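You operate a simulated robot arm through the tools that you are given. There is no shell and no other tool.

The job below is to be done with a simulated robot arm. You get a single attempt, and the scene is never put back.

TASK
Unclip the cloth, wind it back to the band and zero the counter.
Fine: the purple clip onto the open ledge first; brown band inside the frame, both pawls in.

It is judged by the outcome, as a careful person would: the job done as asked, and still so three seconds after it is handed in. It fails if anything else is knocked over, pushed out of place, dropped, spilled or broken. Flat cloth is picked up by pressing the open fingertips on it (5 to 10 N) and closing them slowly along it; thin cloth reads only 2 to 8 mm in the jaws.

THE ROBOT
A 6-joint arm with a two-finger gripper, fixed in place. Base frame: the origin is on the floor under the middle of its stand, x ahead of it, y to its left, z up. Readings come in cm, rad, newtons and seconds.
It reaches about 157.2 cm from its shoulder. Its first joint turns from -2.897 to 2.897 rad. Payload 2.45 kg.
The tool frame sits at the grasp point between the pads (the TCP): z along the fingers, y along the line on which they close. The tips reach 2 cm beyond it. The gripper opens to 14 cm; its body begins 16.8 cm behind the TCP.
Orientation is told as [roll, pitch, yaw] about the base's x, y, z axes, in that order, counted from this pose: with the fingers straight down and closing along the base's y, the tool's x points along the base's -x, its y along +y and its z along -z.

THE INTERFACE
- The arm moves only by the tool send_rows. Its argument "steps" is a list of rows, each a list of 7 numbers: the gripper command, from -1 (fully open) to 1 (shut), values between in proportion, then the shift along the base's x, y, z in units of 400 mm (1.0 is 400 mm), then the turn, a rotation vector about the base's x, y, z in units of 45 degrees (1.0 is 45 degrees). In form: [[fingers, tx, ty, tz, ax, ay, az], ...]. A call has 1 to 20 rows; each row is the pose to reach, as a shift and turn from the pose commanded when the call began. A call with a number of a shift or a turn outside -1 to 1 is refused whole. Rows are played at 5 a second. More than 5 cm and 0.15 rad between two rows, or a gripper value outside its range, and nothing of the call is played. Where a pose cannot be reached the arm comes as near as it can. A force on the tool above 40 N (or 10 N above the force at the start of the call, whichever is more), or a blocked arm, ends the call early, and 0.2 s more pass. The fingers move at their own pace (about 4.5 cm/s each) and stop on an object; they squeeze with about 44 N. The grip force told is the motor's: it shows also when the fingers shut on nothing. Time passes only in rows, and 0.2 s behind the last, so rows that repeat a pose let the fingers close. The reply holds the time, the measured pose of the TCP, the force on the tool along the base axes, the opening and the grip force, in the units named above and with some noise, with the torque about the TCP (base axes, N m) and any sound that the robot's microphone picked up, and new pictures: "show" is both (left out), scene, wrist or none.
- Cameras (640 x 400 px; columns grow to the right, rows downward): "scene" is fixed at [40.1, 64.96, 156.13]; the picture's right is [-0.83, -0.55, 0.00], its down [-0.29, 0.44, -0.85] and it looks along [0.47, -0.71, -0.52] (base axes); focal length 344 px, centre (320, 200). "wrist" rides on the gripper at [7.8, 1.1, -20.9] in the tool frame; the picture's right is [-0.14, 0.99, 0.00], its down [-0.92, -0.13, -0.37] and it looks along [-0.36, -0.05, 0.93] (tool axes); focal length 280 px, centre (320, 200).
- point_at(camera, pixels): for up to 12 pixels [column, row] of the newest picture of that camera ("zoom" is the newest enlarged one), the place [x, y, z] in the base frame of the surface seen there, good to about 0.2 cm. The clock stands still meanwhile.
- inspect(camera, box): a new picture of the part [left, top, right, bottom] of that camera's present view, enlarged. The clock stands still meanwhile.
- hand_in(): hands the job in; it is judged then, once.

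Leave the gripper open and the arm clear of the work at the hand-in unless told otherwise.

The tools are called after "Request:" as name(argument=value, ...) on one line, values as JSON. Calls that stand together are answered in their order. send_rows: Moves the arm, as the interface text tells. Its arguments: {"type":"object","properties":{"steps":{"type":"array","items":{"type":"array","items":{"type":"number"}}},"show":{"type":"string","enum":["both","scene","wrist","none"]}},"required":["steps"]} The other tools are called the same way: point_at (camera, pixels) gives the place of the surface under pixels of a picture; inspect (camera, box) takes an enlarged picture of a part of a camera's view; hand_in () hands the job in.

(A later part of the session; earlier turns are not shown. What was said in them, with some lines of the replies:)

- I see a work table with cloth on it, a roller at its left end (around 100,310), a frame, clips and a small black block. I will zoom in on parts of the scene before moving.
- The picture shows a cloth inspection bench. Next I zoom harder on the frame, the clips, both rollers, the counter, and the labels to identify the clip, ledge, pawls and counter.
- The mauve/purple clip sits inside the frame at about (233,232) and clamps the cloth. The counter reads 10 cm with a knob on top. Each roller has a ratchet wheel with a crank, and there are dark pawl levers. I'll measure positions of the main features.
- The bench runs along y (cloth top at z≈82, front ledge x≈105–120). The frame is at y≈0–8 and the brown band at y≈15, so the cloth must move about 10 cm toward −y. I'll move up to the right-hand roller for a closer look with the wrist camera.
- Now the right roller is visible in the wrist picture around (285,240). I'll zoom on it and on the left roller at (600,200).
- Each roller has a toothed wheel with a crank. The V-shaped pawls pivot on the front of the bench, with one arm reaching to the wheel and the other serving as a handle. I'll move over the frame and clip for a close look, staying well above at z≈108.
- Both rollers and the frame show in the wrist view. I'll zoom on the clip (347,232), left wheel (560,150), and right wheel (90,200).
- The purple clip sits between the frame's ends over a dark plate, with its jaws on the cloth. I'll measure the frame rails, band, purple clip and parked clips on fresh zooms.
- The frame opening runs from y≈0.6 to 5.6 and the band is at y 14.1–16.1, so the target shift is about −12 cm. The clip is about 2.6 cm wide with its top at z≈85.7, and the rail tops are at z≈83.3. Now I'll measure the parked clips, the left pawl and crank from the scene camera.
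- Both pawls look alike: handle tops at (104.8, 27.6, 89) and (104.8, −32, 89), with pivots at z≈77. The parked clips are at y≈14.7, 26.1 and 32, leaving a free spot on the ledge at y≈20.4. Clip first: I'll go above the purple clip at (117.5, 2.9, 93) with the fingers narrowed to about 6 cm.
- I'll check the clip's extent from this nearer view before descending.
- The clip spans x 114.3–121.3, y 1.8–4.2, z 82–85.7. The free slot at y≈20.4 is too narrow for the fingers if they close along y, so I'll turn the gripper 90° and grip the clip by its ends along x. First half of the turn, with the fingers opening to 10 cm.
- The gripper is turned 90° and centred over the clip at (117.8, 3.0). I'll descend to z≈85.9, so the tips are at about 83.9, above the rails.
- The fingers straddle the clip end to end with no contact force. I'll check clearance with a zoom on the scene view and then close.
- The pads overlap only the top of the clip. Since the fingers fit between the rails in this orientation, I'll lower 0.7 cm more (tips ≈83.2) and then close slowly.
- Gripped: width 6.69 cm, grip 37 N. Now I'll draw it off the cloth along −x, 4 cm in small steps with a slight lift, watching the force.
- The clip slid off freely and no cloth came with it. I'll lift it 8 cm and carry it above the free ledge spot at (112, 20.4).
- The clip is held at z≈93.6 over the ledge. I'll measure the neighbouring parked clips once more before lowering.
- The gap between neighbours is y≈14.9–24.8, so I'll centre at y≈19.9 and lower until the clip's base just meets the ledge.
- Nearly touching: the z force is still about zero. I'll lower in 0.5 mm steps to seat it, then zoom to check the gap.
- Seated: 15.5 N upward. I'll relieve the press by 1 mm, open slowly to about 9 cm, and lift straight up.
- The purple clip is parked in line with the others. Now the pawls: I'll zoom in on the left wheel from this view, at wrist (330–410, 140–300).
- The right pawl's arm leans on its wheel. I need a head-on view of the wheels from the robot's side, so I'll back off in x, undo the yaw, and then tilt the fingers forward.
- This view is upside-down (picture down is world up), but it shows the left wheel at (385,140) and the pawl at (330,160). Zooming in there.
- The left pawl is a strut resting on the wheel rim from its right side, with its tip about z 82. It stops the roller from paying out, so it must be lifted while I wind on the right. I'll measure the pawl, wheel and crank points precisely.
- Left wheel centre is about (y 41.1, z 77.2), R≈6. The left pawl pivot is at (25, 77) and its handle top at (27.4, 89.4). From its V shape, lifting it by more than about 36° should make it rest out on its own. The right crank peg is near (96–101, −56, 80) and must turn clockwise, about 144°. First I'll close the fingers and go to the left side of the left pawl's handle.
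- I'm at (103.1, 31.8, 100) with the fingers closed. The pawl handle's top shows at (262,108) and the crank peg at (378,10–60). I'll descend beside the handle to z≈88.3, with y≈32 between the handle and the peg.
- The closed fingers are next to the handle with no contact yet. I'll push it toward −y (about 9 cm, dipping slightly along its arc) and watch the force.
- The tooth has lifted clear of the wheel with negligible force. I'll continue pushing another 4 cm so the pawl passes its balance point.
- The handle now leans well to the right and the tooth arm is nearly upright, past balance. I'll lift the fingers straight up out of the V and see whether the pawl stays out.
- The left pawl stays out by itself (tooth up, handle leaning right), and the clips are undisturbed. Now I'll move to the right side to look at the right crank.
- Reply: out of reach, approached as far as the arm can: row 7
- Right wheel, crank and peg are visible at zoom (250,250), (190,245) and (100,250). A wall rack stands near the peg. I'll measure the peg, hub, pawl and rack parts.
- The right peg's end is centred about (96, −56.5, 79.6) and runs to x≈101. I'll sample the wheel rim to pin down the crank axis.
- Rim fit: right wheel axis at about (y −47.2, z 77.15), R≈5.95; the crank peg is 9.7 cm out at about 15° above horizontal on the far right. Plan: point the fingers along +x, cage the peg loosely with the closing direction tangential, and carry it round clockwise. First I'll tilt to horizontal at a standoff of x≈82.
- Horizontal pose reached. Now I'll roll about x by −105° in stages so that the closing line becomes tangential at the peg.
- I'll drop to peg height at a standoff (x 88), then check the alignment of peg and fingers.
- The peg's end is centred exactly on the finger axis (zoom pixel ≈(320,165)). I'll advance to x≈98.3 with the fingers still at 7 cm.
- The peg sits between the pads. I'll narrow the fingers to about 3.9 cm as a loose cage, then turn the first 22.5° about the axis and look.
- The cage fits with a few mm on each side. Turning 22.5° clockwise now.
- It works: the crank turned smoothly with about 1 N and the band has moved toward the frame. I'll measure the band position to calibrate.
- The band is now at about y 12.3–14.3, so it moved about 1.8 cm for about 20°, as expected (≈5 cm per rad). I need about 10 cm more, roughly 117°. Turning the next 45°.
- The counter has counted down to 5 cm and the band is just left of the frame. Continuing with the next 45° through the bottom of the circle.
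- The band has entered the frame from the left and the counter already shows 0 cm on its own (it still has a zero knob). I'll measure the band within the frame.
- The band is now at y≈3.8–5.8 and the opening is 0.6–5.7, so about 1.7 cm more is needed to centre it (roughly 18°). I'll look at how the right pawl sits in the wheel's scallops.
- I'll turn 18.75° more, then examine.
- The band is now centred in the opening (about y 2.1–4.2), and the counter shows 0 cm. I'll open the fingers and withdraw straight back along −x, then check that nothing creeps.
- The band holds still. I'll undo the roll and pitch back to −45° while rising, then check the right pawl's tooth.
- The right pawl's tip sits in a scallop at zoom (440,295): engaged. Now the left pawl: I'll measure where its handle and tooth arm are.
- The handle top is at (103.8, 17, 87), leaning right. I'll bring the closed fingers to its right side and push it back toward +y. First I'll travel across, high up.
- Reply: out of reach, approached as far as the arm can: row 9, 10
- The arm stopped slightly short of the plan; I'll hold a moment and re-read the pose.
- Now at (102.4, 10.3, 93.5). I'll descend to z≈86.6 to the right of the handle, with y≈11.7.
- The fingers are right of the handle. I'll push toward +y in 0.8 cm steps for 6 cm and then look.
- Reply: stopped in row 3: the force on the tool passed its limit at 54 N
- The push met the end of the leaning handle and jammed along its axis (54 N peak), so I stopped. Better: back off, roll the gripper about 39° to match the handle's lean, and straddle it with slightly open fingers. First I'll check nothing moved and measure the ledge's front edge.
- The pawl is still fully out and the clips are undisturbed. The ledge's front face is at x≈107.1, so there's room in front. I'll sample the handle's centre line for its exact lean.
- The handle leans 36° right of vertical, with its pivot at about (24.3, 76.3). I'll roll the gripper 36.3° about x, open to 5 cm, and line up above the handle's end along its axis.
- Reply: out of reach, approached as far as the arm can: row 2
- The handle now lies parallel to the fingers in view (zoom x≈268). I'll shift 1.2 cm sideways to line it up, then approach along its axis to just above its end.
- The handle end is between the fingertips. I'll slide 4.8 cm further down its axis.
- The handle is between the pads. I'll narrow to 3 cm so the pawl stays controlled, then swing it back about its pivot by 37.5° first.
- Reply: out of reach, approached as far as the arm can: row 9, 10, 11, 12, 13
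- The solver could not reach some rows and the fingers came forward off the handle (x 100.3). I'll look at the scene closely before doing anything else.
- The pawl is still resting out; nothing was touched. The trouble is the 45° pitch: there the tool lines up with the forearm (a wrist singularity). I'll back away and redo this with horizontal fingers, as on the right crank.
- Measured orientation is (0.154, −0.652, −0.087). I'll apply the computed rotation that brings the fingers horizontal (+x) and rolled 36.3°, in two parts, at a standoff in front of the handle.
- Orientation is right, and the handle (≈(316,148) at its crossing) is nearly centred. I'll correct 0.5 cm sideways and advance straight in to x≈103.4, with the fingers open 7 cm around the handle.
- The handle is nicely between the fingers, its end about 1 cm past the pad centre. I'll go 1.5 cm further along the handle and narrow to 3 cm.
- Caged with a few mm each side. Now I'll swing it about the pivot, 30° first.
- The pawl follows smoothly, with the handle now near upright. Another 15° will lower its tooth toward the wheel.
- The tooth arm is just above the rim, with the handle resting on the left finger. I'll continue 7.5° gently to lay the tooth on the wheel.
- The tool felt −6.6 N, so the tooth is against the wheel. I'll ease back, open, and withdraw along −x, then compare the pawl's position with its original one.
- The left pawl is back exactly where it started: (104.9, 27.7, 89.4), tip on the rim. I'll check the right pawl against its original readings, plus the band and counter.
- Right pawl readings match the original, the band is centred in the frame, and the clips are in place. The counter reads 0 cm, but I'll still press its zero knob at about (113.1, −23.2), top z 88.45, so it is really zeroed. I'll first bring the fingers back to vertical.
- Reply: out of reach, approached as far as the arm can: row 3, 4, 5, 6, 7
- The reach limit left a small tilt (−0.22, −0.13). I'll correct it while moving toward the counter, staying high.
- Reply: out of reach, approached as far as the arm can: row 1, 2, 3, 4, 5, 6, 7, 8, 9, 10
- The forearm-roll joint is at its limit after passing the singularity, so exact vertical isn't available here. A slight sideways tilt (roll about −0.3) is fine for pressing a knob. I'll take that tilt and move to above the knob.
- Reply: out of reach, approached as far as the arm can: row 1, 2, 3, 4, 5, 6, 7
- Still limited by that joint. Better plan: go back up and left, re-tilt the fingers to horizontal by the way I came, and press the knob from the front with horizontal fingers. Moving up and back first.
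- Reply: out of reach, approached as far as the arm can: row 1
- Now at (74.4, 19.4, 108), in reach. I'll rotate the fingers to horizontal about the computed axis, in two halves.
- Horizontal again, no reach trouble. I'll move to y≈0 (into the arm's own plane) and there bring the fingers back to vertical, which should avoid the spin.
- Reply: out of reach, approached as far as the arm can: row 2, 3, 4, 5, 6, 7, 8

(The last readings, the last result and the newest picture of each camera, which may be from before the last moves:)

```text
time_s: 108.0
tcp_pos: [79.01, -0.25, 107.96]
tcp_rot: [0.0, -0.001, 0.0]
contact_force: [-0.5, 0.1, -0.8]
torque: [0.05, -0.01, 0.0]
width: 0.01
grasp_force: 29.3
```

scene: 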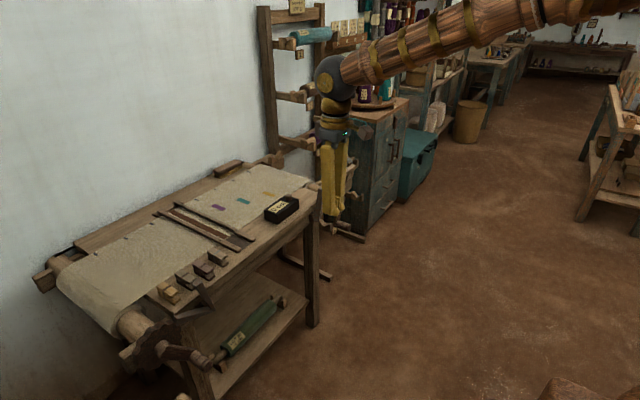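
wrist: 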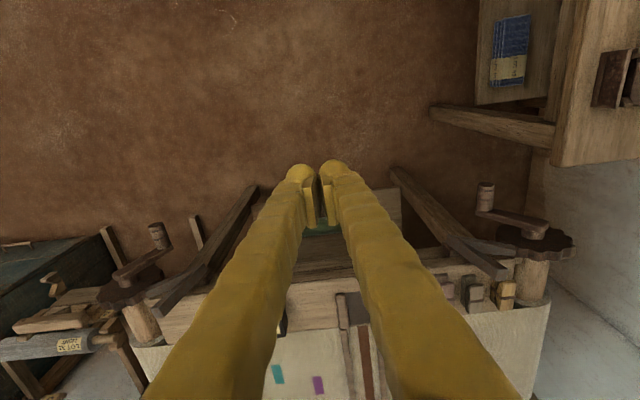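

Recovered: fingers are vertical with zero tilt at (79, −0.3, 108). Now I'll go above the counter's knob at (113.1, −23.2), z≈97.

Request:
send_rows(steps=[[1, 0.09, -0.06, 0, 0, 0, 0], [1, 0.18, -0.12, 0, 0, 0, 0], [1, 0.27, -0.18, 0, 0, 0, 0], [1, 0.36, -0.24, 0, 0, 0, 0], [1, 0.45, -0.3, -0.03, 0, 0, 0], [1, 0.54, -0.36, -0.07, 0, 0, 0], [1, 0.63, -0.42, -0.12, 0, 0, 0], [1, 0.72, -0.48, -0.17, 0, 0, 0], [1, 0.8, -0.54, -0.22, 0, 0, 0], [1, 0.8525, -0.574, -0.275, 0, 0, 0], [1, 0.8525, -0.574, -0.275, 0, 0, 0]], show="both")

Request:
inspect(camera="scene", box=[240, 150, 340, 230])

```text
time_s: 110.4
tcp_pos: [113.21, -23.19, 96.83]
tcp_rot: [-0.002, 0.0, 0.002]
contact_force: [-0.4, 1.1, 0.1]
torque: [0.0, 0.0, -0.01]
width: 0.01
grasp_force: 29.0
```

scene: 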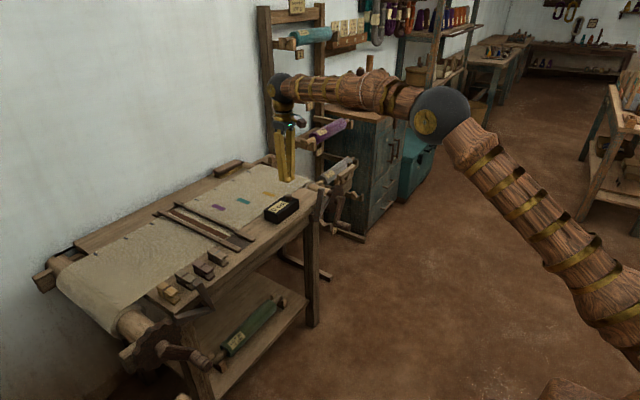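
wrist: 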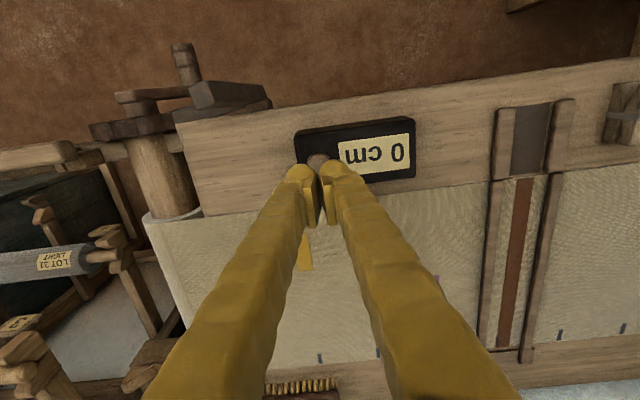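

```text
5.00 times, centred on (290, 190) of scene
```

zoom: 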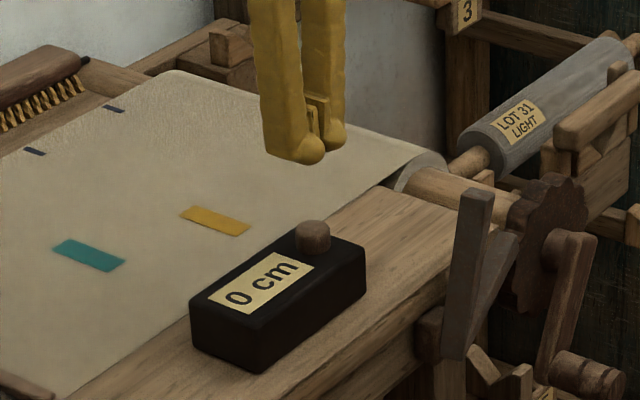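

Above the knob. I'll verify the knob's centre from this view, then press with one fingertip (offset 1.2 cm so a single rounded tip lands on it).

Request:
inspect(camera="wrist", box=[270, 110, 370, 190])

Request:
point_at(camera="wrist", pixels=[[319, 152], [319, 158], [311, 160], [328, 160], [319, 165], [303, 140], [300, 160], [410, 120], [412, 175], [350, 165]])

```text
5.00 times, centred on (320, 150) of wrist
```

zoom: 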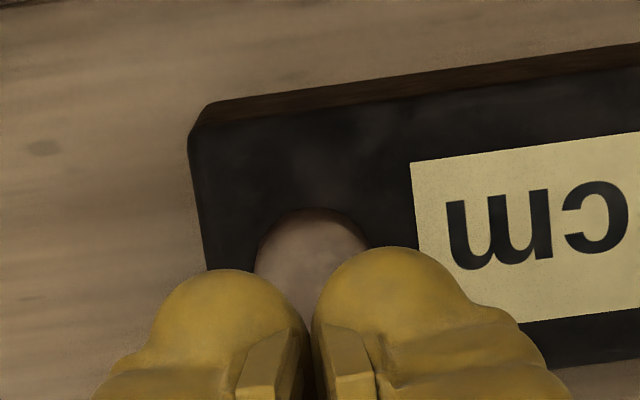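

```text
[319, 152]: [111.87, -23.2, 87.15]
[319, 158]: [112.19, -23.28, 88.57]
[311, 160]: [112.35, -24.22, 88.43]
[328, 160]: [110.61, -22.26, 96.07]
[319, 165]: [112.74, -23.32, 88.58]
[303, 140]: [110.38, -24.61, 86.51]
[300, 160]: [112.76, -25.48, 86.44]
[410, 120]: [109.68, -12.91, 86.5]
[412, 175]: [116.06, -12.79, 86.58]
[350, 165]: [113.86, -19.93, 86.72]
```

Knob centre ≈(113.1, −23.3), top 88.5. I'll shift to y≈−24.5 so the left fingertip is over it and descend to just above (tip ≈ 89.2).

Request:
send_rows(steps=[[1, 0, -0.0325, 0, 0, 0, 0], [1, 0, -0.0325, -0.05, 0, 0, 0], [1, 0, -0.0325, -0.1, 0, 0, 0], [1, 0, -0.0325, -0.13, 0, 0, 0], [1, 0, -0.0325, -0.14, 0, 0, 0], [1, 0, -0.0325, -0.14, 0, 0, 0]], show="wrist")

Request:
inspect(camera="scene", box=[256, 175, 326, 225])

```text
time_s: 111.8
tcp_pos: [113.24, -24.56, 91.32]
tcp_rot: [0.0, -0.001, 0.003]
contact_force: [0.2, 0.0, 0.6]
torque: [0.03, 0.0, 0.01]
width: 0.01
grasp_force: 29.7
```

wrist: 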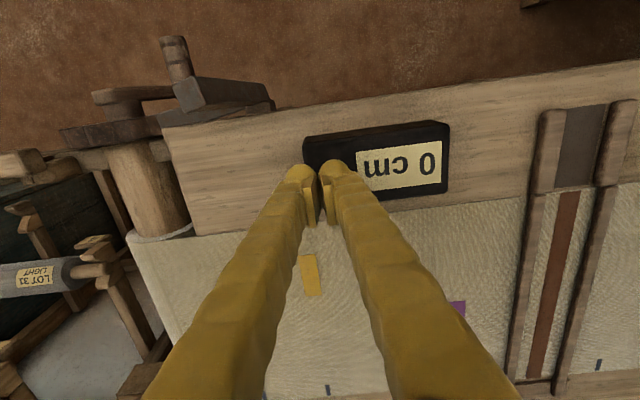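

```text
8.00 times, centred on (291, 200) of scene
```

zoom: 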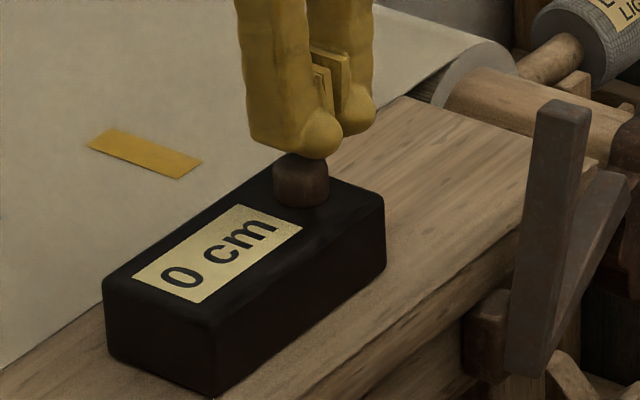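

The fingertip is just above the knob. I'll press down in small steps.

Request:
send_rows(steps=[[1, 0, 0, -0.01, 0, 0, 0], [1, 0, 0, -0.0175, 0, 0, 0], [1, 0, 0, -0.02, 0, 0, 0], [1, 0, 0, -0.0225, 0, 0, 0], [1, 0, 0, -0.0225, 0, 0, 0]], show="none")

Request:
inspect(camera="scene", box=[256, 175, 326, 225])

```text
time_s: 113.0
tcp_pos: [113.24, -24.51, 90.36]
tcp_rot: [0.0, -0.001, 0.002]
contact_force: [0.4, -1.6, 1.0]
torque: [-0.02, -0.02, -0.01]
width: 0.01
grasp_force: 29.2
```

```text
8.00 times, centred on (291, 200) of scene
```

zoom: 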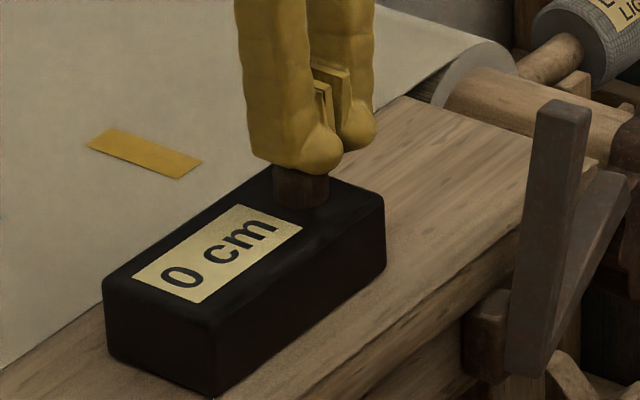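

Touching about now (no force yet). I'll continue down in 1 mm steps.

Request:
send_rows(steps=[[1, 0, 0, -0.0025, 0, 0, 0], [1, 0, 0, -0.005, 0, 0, 0], [1, 0, 0, -0.0075, 0, 0, 0], [1, 0, 0, -0.01, 0, 0, 0], [1, 0, 0, -0.01, 0, 0, 0]], show="none")

Request:
inspect(camera="scene", box=[256, 175, 326, 225])

```text
time_s: 114.2
tcp_pos: [113.25, -24.39, 90.12]
tcp_rot: [0.001, 0.0, 0.003]
contact_force: [0.4, -0.9, 1.6]
torque: [-0.01, -0.01, 0.01]
width: 0.01
grasp_force: 29.8
heard: click
```

```text
8.00 times, centred on (291, 200) of scene
```

zoom: 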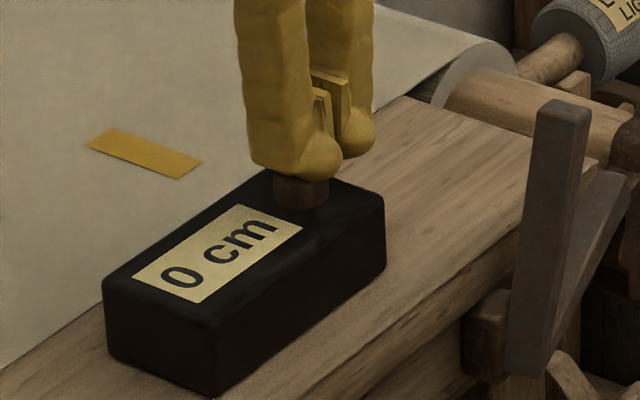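

A click was heard: the zero button actuated at about 1–2 N. I'll lift straight up, move back clear of the bench and open the gripper.

Request:
send_rows(steps=[[1, 0, 0, 0.04, 0, 0, 0], [1, 0, 0, 0.12, 0, 0, 0], [1, 0, 0, 0.22, 0, 0, 0], [1, -0.05, 0, 0.32, 0, 0, 0], [0.5, -0.15, 0, 0.4, 0, 0, 0], [0, -0.25, 0, 0.45, 0, 0, 0], [-0.5, -0.35, 0, 0.5, 0, 0, 0], [-1, -0.45, 0, 0.55, 0, 0, 0], [-1, -0.55, 0, 0.6, 0, 0, 0], [-1, -0.65, 0, 0.65, 0, 0, 0], [-1, -0.75, 0, 0.7, 0, 0, 0], [-1, -0.85, 0, 0.75, 0, 0, 0], [-1, -0.95, 0, 0.75, 0, 0, 0], [-1, -0.95, 0, 0.75, 0, 0, 0], [-1, -0.95, 0, 0.75, 0, 0, 0]], show="both")

Request:
inspect(camera="scene", box=[120, 170, 320, 295])

Request:
inspect(camera="scene", box=[256, 185, 320, 225])

Request:
inspect(camera="scene", box=[290, 170, 370, 230])

Request:
inspect(camera="scene", box=[110, 250, 240, 360])

Request:
inspect(camera="scene", box=[150, 200, 250, 260])

```text
refused: row 5 steps farther than a row can; nothing moved
```

```text
3.20 times, centred on (220, 232) of scene
```

zoom: 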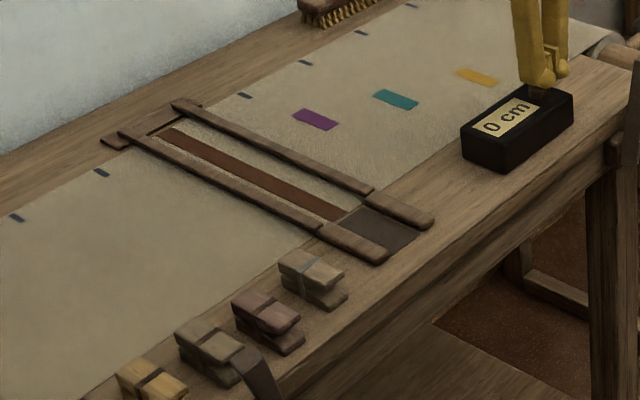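

```text
10.00 times, centred on (288, 205) of scene
```

zoom: 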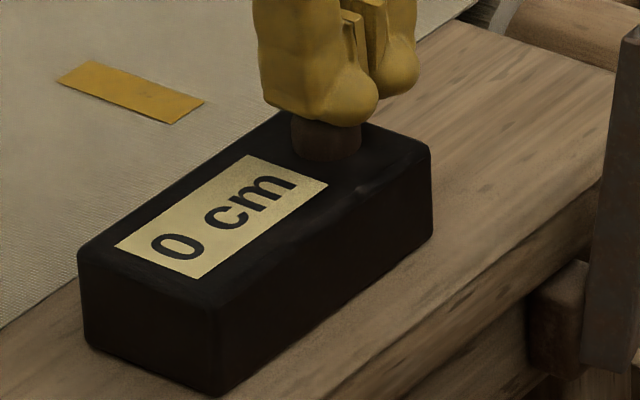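

```text
6.67 times, centred on (330, 200) of scene
```

zoom: 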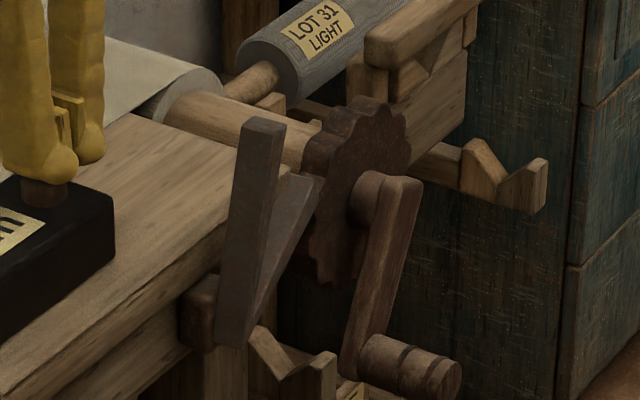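

```text
3.64 times, centred on (175, 305) of scene
```

zoom: 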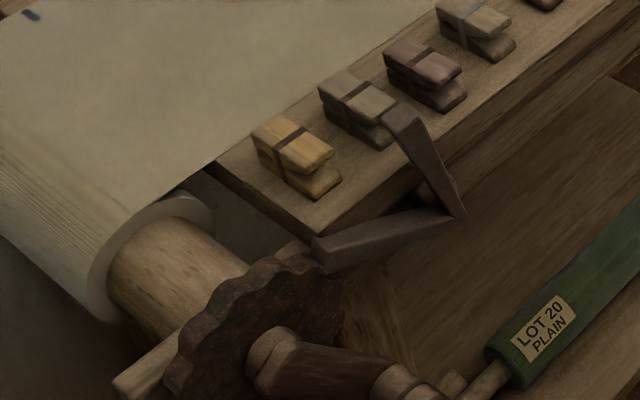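

```text
6.40 times, centred on (200, 230) of scene
```

zoom: 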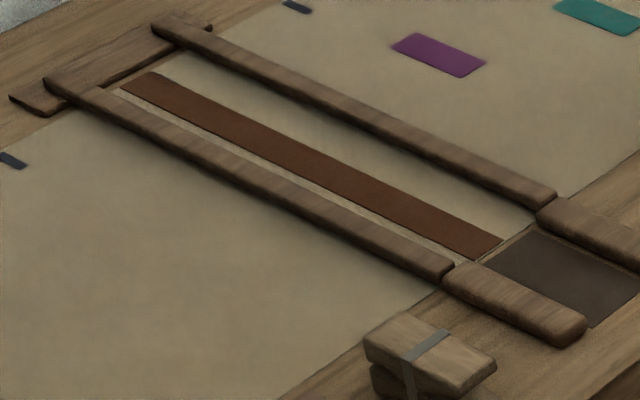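

That call was refused (one step slightly too long) and nothing moved. Resending with shorter steps.

Request:
send_rows(steps=[[1, 0, 0, 0.04, 0, 0, 0], [1, 0, 0, 0.12, 0, 0, 0], [1, 0, 0, 0.22, 0, 0, 0], [1, -0.05, 0, 0.3, 0, 0, 0], [0.5, -0.13, 0, 0.38, 0, 0, 0], [0, -0.22, 0, 0.43, 0, 0, 0], [-0.5, -0.32, 0, 0.48, 0, 0, 0], [-1, -0.42, 0, 0.53, 0, 0, 0], [-1, -0.52, 0, 0.58, 0, 0, 0], [-1, -0.62, 0, 0.63, 0, 0, 0], [-1, -0.72, 0, 0.68, 0, 0, 0], [-1, -0.82, 0, 0.72, 0, 0, 0], [-1, -0.92, 0, 0.75, 0, 0, 0], [-1, -0.95, 0, 0.75, 0, 0, 0], [-1, -0.95, 0, 0.75, 0, 0, 0]], show="both")

Request:
inspect(camera="scene", box=[256, 185, 320, 225])

Request:
inspect(camera="scene", box=[120, 170, 320, 295])

Request:
inspect(camera="wrist", box=[180, 180, 620, 400])

```text
time_s: 117.4
tcp_pos: [75.27, -24.36, 120.11]
tcp_rot: [-0.001, -0.001, 0.003]
contact_force: [0.7, 0.4, -0.1]
torque: [-0.01, -0.01, 0.01]
width: 13.99
grasp_force: 0.1
```

scene: 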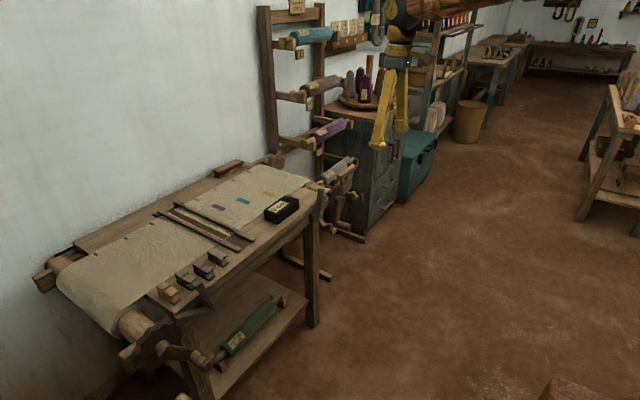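
wrist: 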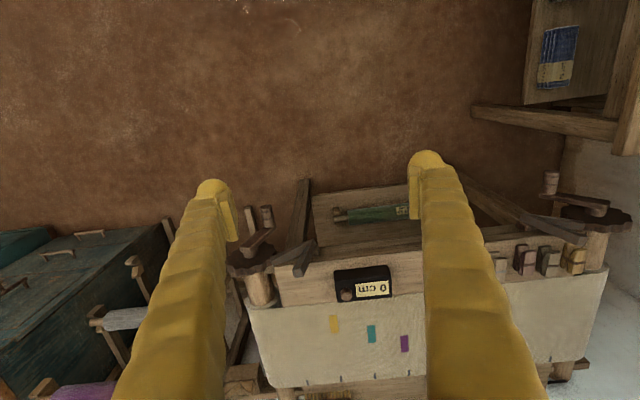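

```text
10.00 times, centred on (288, 205) of scene
```

zoom: 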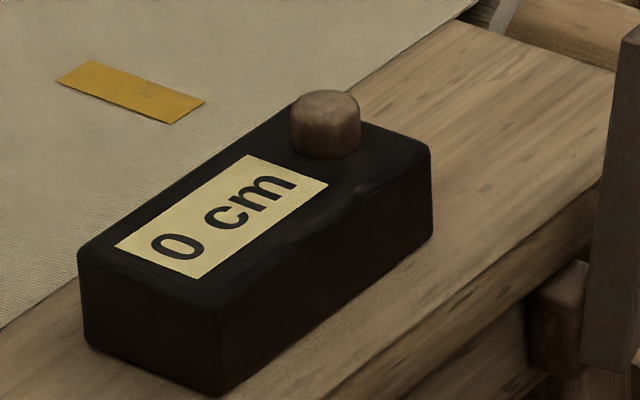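

```text
3.20 times, centred on (220, 232) of scene
```

zoom: 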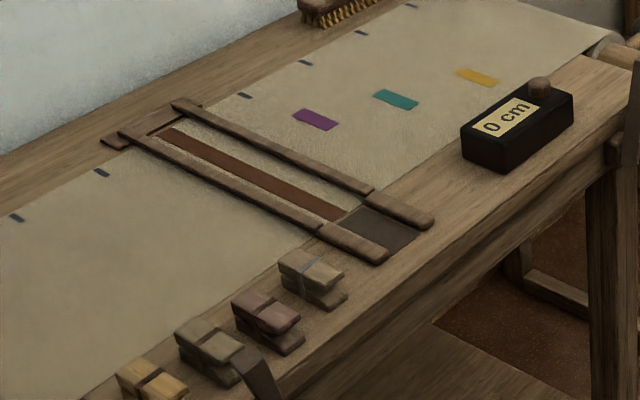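

```text
1.45 times, centred on (400, 290) of wrist
```

zoom: 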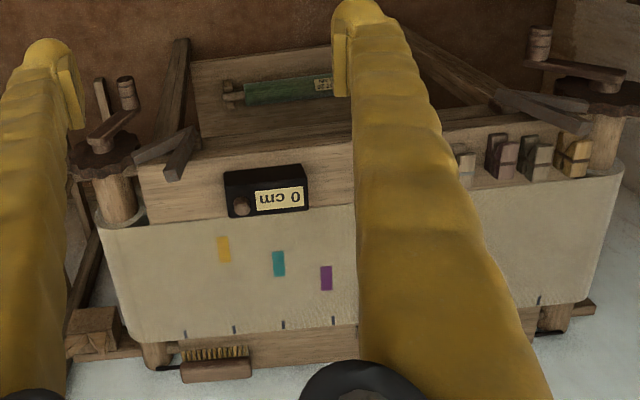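

Final check:
- The counter reads 0 cm and its knob has popped back up.
- The brown band is centred in the frame.
- The purple clip is parked on the front ledge with the others undisturbed.
- Both pawls rest on their wheels.
- The gripper is open and the arm is clear.

Handing in.

Request:
hand_in()

```text
The job is handed in.
```

The job is done and handed in. I haven't been told how it was judged.

- **Purple clip:** it came off the cloth first and now sits in the free spot on the front ledge, in line with the three parked clips, which did not move.
- **Cloth:** I wound it back about 12 cm with the right-hand crank. The brown band sits in the middle of the frame opening and stayed put after I let go of the crank.
- **Pawls:** I swung the left pawl out while winding and then put it back. Both pawls now measure within a couple of millimetres of where they started, resting on their wheels.
- **Counter:** it reads 0 cm. It counted down to 0 as the cloth wound back. I also pressed its zero knob and heard it click.

My first push to return the left pawl jammed against the end of its handle, peaking at 54 N. I backed off and returned it another way. Nothing moved or was damaged.

The gripper is open and the arm is clear of the bench.
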